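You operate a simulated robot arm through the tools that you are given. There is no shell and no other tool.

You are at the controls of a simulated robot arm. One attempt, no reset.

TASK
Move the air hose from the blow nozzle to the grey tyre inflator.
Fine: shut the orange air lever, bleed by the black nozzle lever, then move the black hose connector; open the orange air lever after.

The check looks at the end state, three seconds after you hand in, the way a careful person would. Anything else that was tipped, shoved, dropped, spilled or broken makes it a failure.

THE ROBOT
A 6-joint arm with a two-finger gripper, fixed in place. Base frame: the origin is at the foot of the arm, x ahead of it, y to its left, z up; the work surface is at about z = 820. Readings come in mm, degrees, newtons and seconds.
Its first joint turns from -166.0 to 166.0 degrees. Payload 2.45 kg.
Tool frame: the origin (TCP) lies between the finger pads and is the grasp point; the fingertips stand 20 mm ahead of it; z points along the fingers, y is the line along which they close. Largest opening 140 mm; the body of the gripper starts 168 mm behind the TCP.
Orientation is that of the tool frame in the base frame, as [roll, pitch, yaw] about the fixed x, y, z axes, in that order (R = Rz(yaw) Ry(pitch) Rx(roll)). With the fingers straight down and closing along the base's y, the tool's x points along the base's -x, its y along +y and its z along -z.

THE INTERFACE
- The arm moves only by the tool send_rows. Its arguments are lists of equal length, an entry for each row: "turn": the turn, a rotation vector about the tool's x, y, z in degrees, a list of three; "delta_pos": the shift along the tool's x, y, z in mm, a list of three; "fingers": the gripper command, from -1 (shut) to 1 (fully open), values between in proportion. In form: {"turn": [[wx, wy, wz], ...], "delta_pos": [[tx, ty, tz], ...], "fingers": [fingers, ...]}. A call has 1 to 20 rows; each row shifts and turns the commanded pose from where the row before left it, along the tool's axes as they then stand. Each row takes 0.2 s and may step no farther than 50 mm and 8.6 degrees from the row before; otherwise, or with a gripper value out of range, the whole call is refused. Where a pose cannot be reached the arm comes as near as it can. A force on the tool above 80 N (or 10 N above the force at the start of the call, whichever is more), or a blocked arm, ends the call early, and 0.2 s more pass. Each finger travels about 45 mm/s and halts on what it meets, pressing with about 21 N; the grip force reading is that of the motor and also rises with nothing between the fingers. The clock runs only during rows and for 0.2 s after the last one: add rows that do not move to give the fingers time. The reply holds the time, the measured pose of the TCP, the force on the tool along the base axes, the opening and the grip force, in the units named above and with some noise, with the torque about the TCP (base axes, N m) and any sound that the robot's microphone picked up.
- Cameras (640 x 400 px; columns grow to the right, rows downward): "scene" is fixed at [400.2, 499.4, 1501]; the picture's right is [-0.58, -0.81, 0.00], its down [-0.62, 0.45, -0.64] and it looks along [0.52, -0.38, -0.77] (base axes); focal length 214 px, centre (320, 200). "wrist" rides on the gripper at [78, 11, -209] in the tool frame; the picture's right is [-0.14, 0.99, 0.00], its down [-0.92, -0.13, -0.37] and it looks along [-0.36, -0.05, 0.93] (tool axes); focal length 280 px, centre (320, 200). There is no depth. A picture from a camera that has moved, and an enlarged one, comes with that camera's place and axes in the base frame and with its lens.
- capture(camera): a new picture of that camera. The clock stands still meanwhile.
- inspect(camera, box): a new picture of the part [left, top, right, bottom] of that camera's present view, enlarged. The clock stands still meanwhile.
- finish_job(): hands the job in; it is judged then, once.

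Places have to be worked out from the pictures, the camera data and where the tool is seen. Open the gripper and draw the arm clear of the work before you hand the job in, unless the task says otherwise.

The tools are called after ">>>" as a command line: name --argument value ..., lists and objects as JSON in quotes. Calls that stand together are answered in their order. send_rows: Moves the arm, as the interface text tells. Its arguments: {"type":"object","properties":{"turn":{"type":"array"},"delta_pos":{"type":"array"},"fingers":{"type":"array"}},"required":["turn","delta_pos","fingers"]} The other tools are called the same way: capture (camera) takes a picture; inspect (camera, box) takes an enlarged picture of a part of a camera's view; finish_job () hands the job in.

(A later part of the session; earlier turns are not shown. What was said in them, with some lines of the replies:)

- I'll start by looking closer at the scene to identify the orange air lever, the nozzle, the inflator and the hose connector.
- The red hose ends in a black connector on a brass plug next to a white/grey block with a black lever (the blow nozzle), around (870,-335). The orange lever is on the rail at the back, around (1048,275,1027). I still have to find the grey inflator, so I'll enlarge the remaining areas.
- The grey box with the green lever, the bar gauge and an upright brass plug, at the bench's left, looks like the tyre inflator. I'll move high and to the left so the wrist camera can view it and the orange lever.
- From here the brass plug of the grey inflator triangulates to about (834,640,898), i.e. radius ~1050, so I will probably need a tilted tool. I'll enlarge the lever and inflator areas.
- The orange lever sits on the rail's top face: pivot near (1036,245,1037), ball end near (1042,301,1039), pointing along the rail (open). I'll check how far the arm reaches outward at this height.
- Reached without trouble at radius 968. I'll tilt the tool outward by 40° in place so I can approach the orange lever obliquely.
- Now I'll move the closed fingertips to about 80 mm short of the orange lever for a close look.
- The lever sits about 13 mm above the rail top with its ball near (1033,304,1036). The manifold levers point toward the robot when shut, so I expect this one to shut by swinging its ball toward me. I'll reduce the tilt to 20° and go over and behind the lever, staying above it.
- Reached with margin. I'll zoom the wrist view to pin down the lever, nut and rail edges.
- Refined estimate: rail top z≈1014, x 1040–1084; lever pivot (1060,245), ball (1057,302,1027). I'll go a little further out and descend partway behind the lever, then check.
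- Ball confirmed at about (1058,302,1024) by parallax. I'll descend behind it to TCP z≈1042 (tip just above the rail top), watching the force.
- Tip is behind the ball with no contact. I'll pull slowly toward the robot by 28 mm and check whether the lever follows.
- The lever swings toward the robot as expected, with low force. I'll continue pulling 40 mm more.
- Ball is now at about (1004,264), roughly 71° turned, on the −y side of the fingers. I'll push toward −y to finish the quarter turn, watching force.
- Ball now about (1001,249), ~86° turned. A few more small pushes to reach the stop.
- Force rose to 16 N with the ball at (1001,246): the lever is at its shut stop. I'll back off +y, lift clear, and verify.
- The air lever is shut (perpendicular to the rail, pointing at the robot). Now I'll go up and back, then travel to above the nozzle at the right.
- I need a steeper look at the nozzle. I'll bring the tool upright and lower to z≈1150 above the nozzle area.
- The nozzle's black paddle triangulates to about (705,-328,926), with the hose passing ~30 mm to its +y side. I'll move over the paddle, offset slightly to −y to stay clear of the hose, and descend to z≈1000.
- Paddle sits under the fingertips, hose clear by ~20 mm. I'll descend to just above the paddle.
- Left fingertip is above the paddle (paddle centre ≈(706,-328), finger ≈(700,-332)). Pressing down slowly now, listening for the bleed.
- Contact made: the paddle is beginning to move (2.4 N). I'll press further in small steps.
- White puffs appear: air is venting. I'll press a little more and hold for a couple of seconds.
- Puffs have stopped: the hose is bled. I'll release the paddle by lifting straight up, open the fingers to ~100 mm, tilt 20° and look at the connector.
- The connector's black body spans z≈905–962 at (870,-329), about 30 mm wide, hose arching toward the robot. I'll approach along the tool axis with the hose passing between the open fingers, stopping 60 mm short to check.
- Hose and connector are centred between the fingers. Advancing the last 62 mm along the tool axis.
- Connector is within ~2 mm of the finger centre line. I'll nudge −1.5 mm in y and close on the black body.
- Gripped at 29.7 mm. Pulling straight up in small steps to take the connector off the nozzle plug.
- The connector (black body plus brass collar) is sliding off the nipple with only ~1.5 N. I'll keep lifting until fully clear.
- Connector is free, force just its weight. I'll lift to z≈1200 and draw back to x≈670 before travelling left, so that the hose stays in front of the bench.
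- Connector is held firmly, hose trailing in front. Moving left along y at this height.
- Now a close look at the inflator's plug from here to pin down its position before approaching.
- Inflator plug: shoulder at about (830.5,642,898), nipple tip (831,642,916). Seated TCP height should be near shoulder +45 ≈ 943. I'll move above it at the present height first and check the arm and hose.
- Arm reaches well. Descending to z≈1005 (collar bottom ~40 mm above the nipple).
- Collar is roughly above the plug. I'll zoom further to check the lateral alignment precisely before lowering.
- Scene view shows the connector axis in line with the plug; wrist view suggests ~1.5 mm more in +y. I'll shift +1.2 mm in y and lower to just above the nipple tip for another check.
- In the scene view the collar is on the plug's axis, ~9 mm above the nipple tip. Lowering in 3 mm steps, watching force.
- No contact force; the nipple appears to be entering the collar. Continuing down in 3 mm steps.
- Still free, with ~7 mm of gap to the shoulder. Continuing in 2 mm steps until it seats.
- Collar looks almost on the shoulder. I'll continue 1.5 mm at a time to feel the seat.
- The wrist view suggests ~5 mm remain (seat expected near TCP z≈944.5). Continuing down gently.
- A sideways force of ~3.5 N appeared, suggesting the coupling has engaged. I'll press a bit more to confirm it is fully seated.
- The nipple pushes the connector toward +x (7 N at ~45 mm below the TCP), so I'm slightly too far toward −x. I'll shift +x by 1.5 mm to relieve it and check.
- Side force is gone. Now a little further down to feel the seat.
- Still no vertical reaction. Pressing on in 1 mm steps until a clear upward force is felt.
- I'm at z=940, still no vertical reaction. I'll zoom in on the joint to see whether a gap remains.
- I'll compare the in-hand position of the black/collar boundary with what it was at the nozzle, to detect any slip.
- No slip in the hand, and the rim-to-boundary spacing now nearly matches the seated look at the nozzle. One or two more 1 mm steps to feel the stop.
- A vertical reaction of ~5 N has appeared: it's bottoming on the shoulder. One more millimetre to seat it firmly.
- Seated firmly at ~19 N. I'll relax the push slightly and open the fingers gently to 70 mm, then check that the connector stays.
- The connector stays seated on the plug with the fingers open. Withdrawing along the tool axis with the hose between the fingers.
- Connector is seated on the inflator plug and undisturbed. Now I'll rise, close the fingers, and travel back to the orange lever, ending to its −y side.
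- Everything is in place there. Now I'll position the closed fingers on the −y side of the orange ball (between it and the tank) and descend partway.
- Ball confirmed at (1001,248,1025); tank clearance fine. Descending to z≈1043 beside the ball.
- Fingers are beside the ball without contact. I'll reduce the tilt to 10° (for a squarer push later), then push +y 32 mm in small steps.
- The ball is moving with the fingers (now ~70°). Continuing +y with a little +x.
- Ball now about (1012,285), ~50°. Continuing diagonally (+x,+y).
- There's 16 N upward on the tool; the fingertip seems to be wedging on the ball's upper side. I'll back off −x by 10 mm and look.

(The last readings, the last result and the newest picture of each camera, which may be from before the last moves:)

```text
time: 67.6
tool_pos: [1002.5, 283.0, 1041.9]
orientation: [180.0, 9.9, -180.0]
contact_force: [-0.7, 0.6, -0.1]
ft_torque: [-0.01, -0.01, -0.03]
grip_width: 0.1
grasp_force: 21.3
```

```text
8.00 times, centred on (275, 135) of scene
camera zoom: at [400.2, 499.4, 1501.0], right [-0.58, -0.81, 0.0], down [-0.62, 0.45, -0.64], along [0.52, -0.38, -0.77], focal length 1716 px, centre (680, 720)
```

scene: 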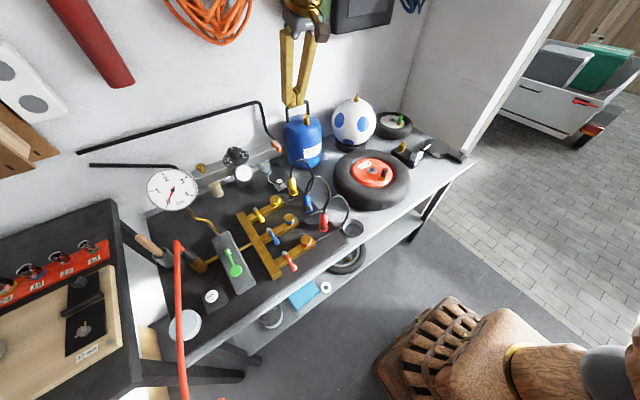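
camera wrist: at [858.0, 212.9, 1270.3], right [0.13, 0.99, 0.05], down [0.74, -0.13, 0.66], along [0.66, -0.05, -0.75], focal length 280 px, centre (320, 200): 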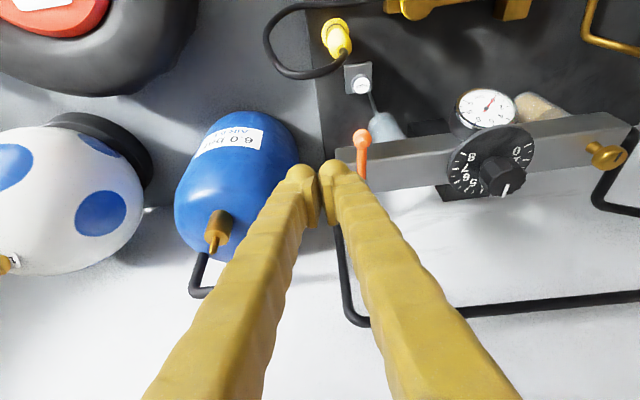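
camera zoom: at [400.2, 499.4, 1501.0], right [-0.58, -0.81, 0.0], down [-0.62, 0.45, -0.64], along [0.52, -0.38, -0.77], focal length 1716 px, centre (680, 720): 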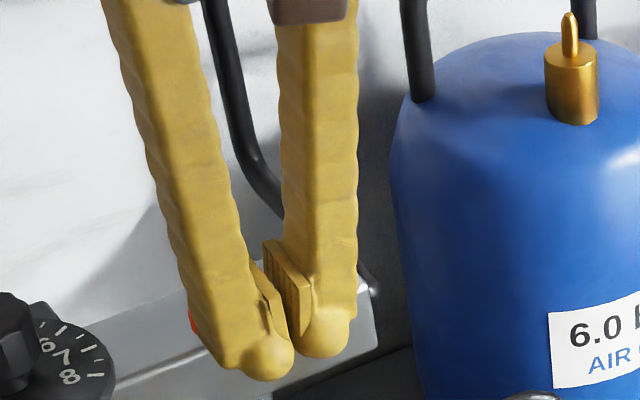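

Lever is near 15–20° from fully open, hidden behind the finger. I'll lower 7 mm while in front of the rail and push +x again squarely.

>>> send_rows --turn '[[0, 0, 0], [0, 0, 0], [0, 0, 0], [0, 0, 0], [0, 0, 0]]' --delta_pos '[[1.2, 2, 6.9], [-3.9, 0, 0.7], [-3.9, 0, 0.7], [-2.95, 0, 0.52], [-1.97, 0, 0.35]]' --fingers '[-1, -1, -1, -1, -1]'

>>> inspect --camera "scene" --box '[235, 110, 315, 160]'

```text
time: 68.8
tool_pos: [1016.2, 283.0, 1036.1]
orientation: [-180.0, 9.9, -180.0]
contact_force: [1.5, -0.8, 0.4]
ft_torque: [0.01, -0.01, 0.04]
grip_width: 0.0
grasp_force: 20.8
```

```text
8.00 times, centred on (275, 135) of scene
camera zoom: at [400.2, 499.4, 1501.0], right [-0.58, -0.81, 0.0], down [-0.62, 0.45, -0.64], along [0.52, -0.38, -0.77], focal length 1716 px, centre (680, 720)
```

zoom: 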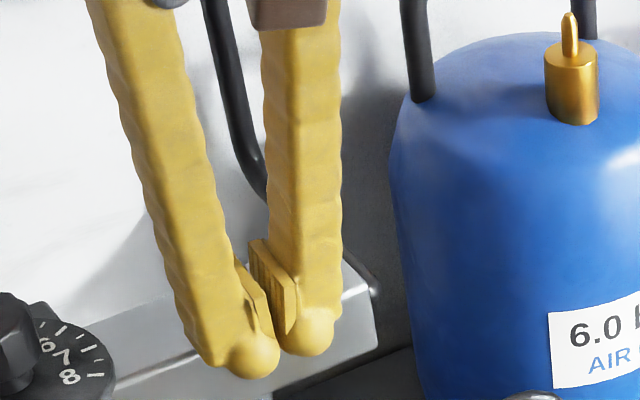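

Now pushing +x in 2 mm steps, watching force.

>>> send_rows --turn '[[0, 0, 0], [0, 0, 0], [0, 0, 0], [0, 0, 0]]' --delta_pos '[[-1.97, 0.5, 0.35], [-1.97, 0.5, 0.35], [-1.97, 0.5, 0.35], [0, 0, 0]]' --fingers '[-1, -1, -1, -1]'

>>> inspect --camera "scene" --box '[235, 110, 315, 160]'

```text
time: 69.8
tool_pos: [1021.5, 285.5, 1036.9]
orientation: [-180.0, 10.1, 180.0]
contact_force: [-0.2, 0.0, 0.1]
ft_torque: [0.01, 0.02, 0.04]
grip_width: 0.1
grasp_force: 21.4
```

```text
8.00 times, centred on (275, 135) of scene
camera zoom: at [400.2, 499.4, 1501.0], right [-0.58, -0.81, 0.0], down [-0.62, 0.45, -0.64], along [0.52, -0.38, -0.77], focal length 1716 px, centre (680, 720)
```

zoom: 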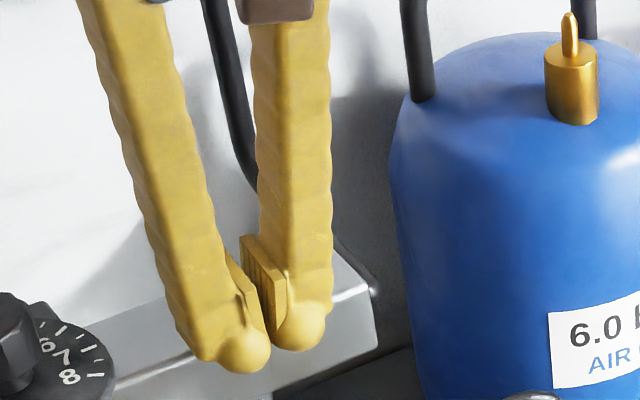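

>>> send_rows --turn '[[0, 0, 0], [0, 0, 0], [0, 0, 0], [0, 0, 0]]' --delta_pos '[[-1.97, 0.5, 0.35], [-1.97, 0.5, 0.35], [-1.97, 0, 0.35], [0, 0, 0]]' --fingers '[-1, -1, -1, -1]'

>>> inspect --camera "scene" --box '[235, 110, 315, 160]'

>>> capture --camera "wrist"

```text
time: 70.8
tool_pos: [1027.6, 285.7, 1037.4]
orientation: [-180.0, 9.9, -180.0]
contact_force: [-0.2, 0.0, 1.2]
ft_torque: [-0.03, 0.0, 0.04]
grip_width: 0.3
grasp_force: 21.2
```

```text
8.00 times, centred on (275, 135) of scene
camera zoom: at [400.2, 499.4, 1501.0], right [-0.58, -0.81, 0.0], down [-0.62, 0.45, -0.64], along [0.52, -0.38, -0.77], focal length 1716 px, centre (680, 720)
```

zoom: 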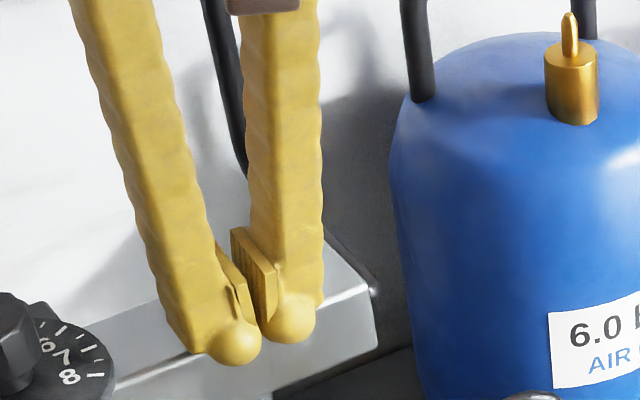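

```text
taken
camera wrist: at [914.9, 298.0, 1229.6], right [0.14, 0.99, 0.02], down [0.84, -0.13, 0.52], along [0.52, -0.05, -0.85], focal length 280 px, centre (320, 200)
```

wrist: 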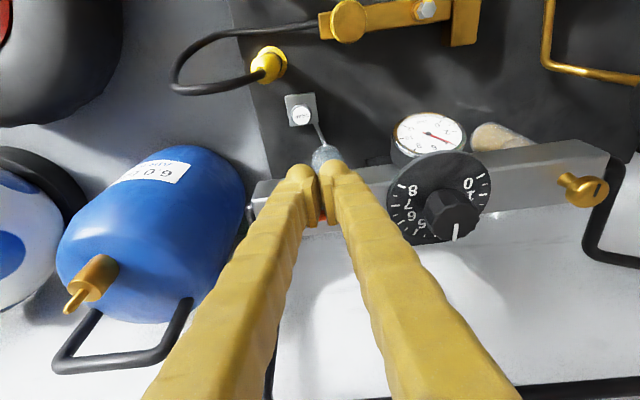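

>>> send_rows --turn '[[0, 0, 0], [0, 0, 0], [0, 0, 0]]' --delta_pos '[[-1.97, 0, 0.35], [-1.97, 0, 0.35], [0, 0, 0]]' --fingers '[-1, -1, -1]'

>>> inspect --camera "wrist" --box '[270, 140, 390, 240]'

```text
time: 71.6
tool_pos: [1031.7, 286.2, 1037.1]
orientation: [-180.0, 9.8, -180.0]
contact_force: [-20.3, 0.1, 4.0]
ft_torque: [0.15, 0.2, 0.18]
grip_width: 0.0
grasp_force: 21.2
```

```text
4.00 times, centred on (330, 190) of wrist
camera zoom: at [918.5, 298.1, 1229.6], right [0.14, 0.99, 0.02], down [0.84, -0.13, 0.52], along [0.52, -0.05, -0.85], focal length 1122 px, centre (280, 240)
```

zoom: 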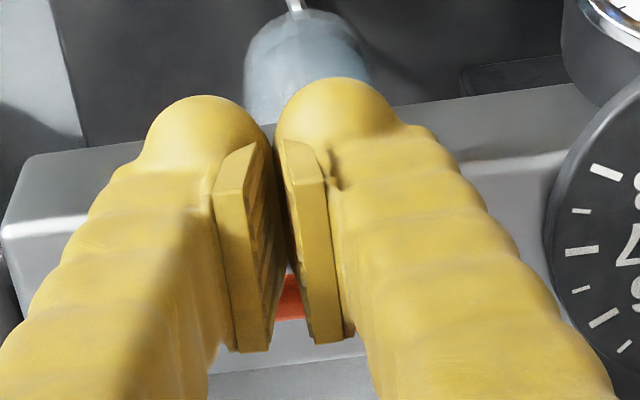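

20 N reaction at y≈295 against the ball: the lever is back against its open stop. I'll back off in −x, lift clear and verify.

>>> send_rows --turn '[[0, 0, 0], [0, 0, 0], [0, 0, 0], [0, 0, 0], [0, 0, 0], [0, 0, 0], [0, 0, 0]]' --delta_pos '[[3, 0, -0.5], [9.8, 0, -1.7], [14.8, 0, -2.6], [-7, 0, -39.4], [-7, 0, -39.4], [-7, 0, -39.4], [-7, 0, -39.4]]' --fingers '[-1, -1, -1, -1, -1, -1, -1]'

>>> capture --camera "scene"

>>> inspect --camera "scene" --box '[220, 105, 316, 165]'

>>> capture --camera "wrist"

```text
time: 73.2
tool_pos: [1005.6, 287.2, 1195.8]
orientation: [180.0, 9.9, -180.0]
contact_force: [-0.4, -0.6, -0.9]
ft_torque: [0.01, 0.01, -0.04]
grip_width: 0.0
grasp_force: 20.8
```

```text
taken
```

scene: 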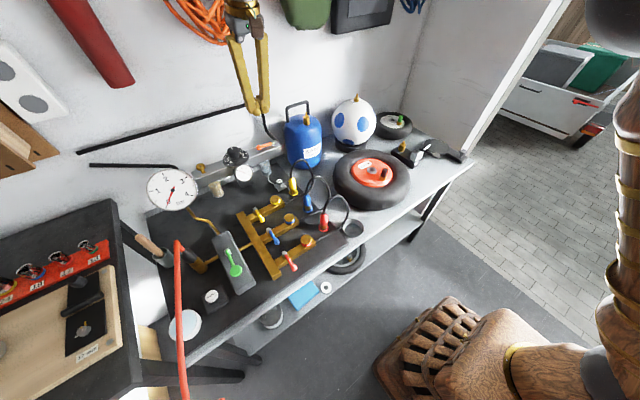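

```text
6.67 times, centred on (268, 135) of scene
camera zoom: at [400.2, 499.4, 1501.0], right [-0.58, -0.81, 0.0], down [-0.62, 0.45, -0.64], along [0.52, -0.38, -0.77], focal length 1430 px, centre (667, 633)
```

zoom: 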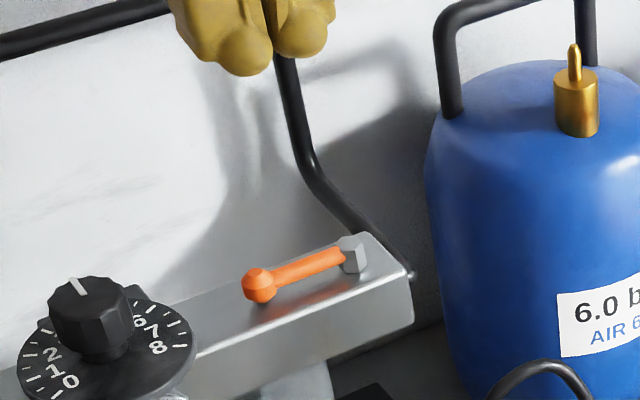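

```text
taken
camera wrist: at [891.6, 299.0, 1388.7], right [0.14, 0.99, 0.02], down [0.84, -0.13, 0.52], along [0.52, -0.05, -0.85], focal length 280 px, centre (320, 200)
```

wrist: 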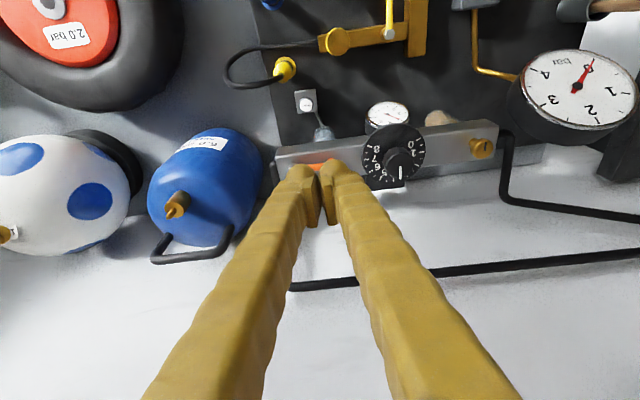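

Orange lever is parallel to the rail again. I'll check that the connector stayed on under pressure and that nothing else is disturbed.

>>> inspect --camera "scene" --box '[150, 220, 246, 280]'

>>> inspect --camera "scene" --box '[130, 160, 290, 260]'

>>> inspect --camera "scene" --box '[150, 230, 250, 400]'

>>> inspect --camera "scene" --box '[370, 100, 480, 170]'

```text
6.67 times, centred on (198, 250) of scene
camera zoom: at [400.2, 499.4, 1501.0], right [-0.58, -0.81, 0.0], down [-0.62, 0.45, -0.64], along [0.52, -0.38, -0.77], focal length 1430 px, centre (1133, -133)
```

zoom: 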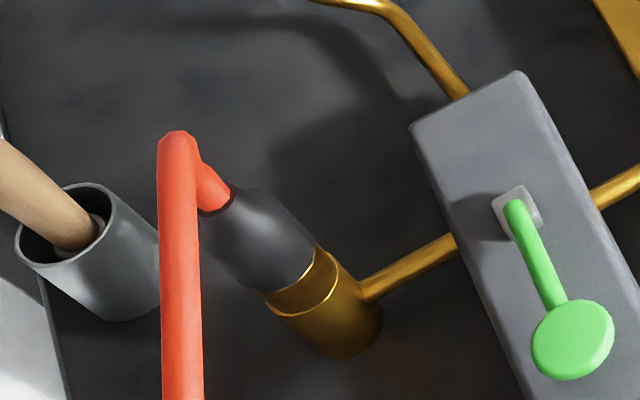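

```text
4.00 times, centred on (210, 210) of scene
camera zoom: at [400.2, 499.4, 1501.0], right [-0.58, -0.81, 0.0], down [-0.62, 0.45, -0.64], along [0.52, -0.38, -0.77], focal length 858 px, centre (760, 160)
```

zoom: 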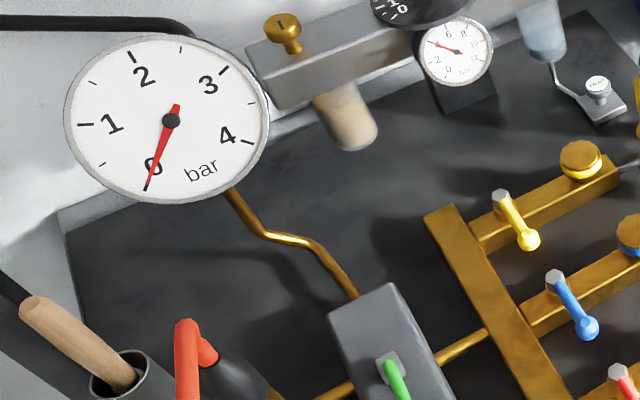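

```text
2.35 times, centred on (200, 315) of scene
camera zoom: at [400.2, 499.4, 1501.0], right [-0.58, -0.81, 0.0], down [-0.62, 0.45, -0.64], along [0.52, -0.38, -0.77], focal length 505 px, centre (602, -71)
```

zoom: 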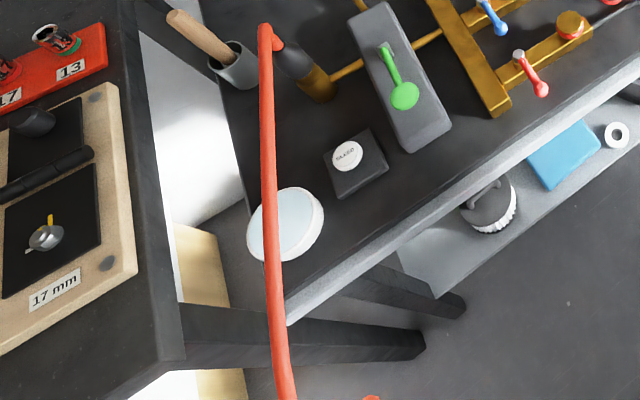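

```text
5.71 times, centred on (425, 135) of scene
camera zoom: at [400.2, 499.4, 1501.0], right [-0.58, -0.81, 0.0], down [-0.62, 0.45, -0.64], along [0.52, -0.38, -0.77], focal length 1226 px, centre (-280, 571)
```

zoom: 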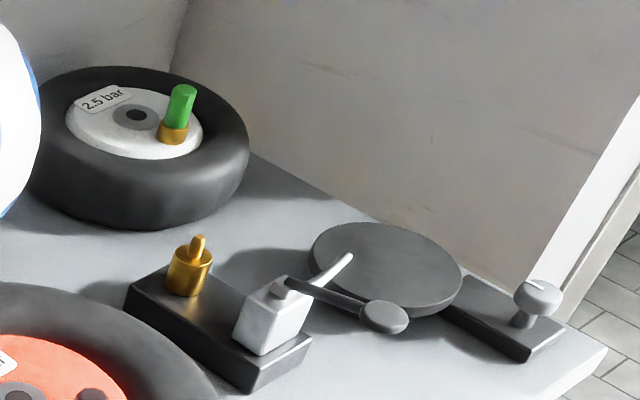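

The hose connector stands seated on the inflator's plug, the nozzle plug is bare, its lever is back at rest, and the air lever is open. I'll open the gripper and draw the arm clear to near its starting pose.

>>> send_rows --turn '[[0, 0, 0], [0, 0, 0], [0, 0, 0], [0, 0, 0], [0, 0, 0], [0, 0, 0], [0, 0, 0], [0, 0, 0], [0, 0, 0], [0, 0, 0], [0, 5, 0], [0, 5, 0], [0, 0, 0], [0, 0, 0]]' --delta_pos '[[28.3, -20, -15.2], [28.3, -30, -15.2], [28.3, -30, -15.2], [28.3, -30, -15.2], [28.3, -35, -15.2], [28.3, -35, -15.2], [28.3, -35, -15.2], [28.3, -35, -15.2], [28.3, -35, -15.2], [28.3, -35, -15.2], [0, 0, 0], [0, 0, 0], [0, -35, 0], [0, -35, 0]]' --fingers '[-1, -1, -1, 0, 1, 1, 1, 1, 1, 1, 1, 1, 1, 1]'

>>> capture --camera "scene"

>>> inspect --camera "scene" --box '[150, 210, 246, 270]'

>>> capture --camera "wrist"

```text
time: 76.2
tool_pos: [699.9, -104.2, 1297.6]
orientation: [180.0, 0.0, -180.0]
contact_force: [0.6, -0.4, -0.6]
ft_torque: [0.01, -0.04, -0.02]
grip_width: 140.0
grasp_force: 0.1
```

```text
taken
```

scene: 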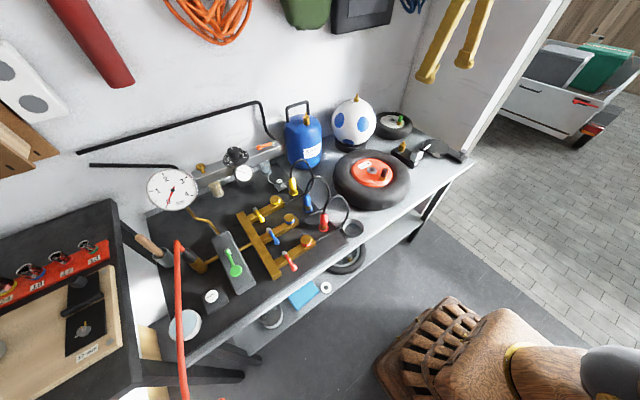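

```text
6.67 times, centred on (198, 240) of scene
camera zoom: at [400.2, 499.4, 1501.0], right [-0.58, -0.81, 0.0], down [-0.62, 0.45, -0.64], along [0.52, -0.38, -0.77], focal length 1430 px, centre (1133, -67)
```

zoom: 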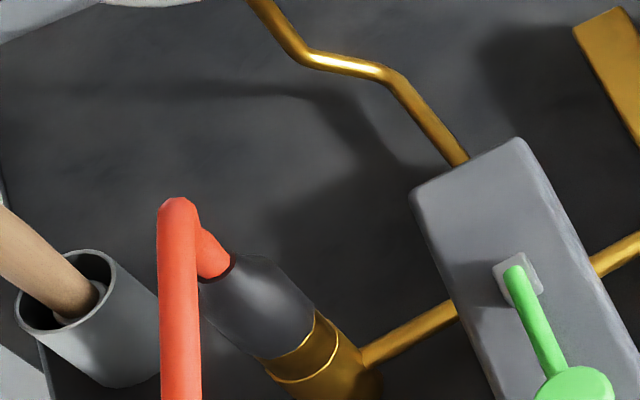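

```text
taken
camera wrist: at [622.2, -92.6, 1506.6], right [0.14, 0.99, 0.0], down [0.92, -0.13, 0.37], along [0.36, -0.05, -0.93], focal length 280 px, centre (320, 200)
```

wrist: 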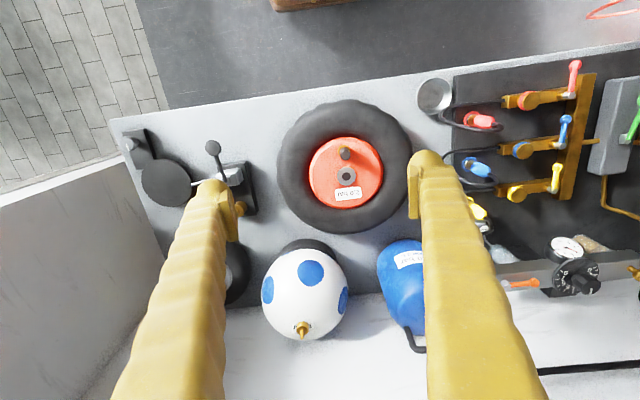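

Last check of the orange lever against its initial picture (same crop as at the start).

>>> inspect --camera "scene" --box '[230, 110, 300, 155]'

>>> inspect --camera "scene" --box '[175, 240, 215, 275]'

```text
8.89 times, centred on (265, 132) of scene
camera zoom: at [400.2, 499.4, 1501.0], right [-0.58, -0.81, 0.0], down [-0.62, 0.45, -0.64], along [0.52, -0.38, -0.77], focal length 1906 px, centre (809, 800)
```

zoom: 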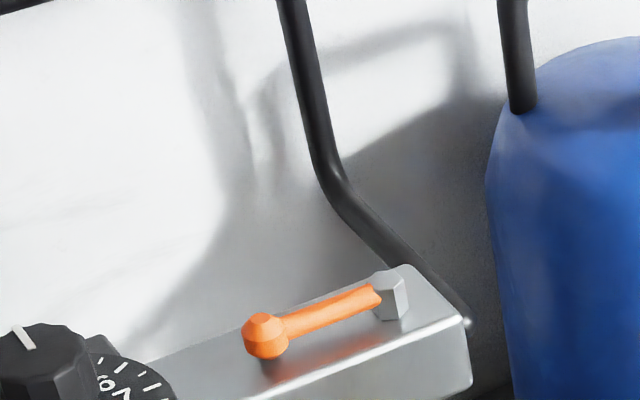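

```text
11.43 times, centred on (195, 258) of scene
camera zoom: at [400.2, 499.4, 1501.0], right [-0.58, -0.81, 0.0], down [-0.62, 0.45, -0.64], along [0.52, -0.38, -0.77], focal length 2451 px, centre (1749, -457)
```

zoom: 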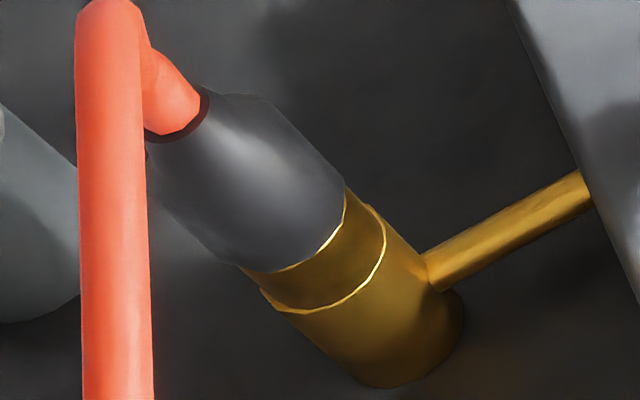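

The orange lever matches its original open position exactly, and the connector sits flush on the inflator plug. The arm is clear with the gripper open, so I'm handing in.

>>> finish_job

```text
The job is handed in.
```

The air hose is now on the grey tyre inflator, and the job is handed in. I haven't seen the result of the check.

- **Air shut:** I swung the orange lever a quarter turn toward the robot until it hit its stop.
- **Bleed:** I held the black nozzle lever down until the white puffs of escaping air stopped, then let it spring back.
- **Hose moved:** The black connector came off the nozzle plug with almost no pull. I pressed it onto the inflator's brass plug with about 19 N. It sat flush and was still flush after the air came back on.
- **Air on:** The orange lever is back against its open stop and looks the same as in the first picture.

While I was swinging the orange lever back open, the fingertips rode up on its ball and took about 16 N. I backed off, lowered the gripper and pushed again cleanly, and the lever looks undamaged.

In the last pictures the nozzle plug is bare and nothing else looks moved. The gripper is open and the arm is back near where it started.
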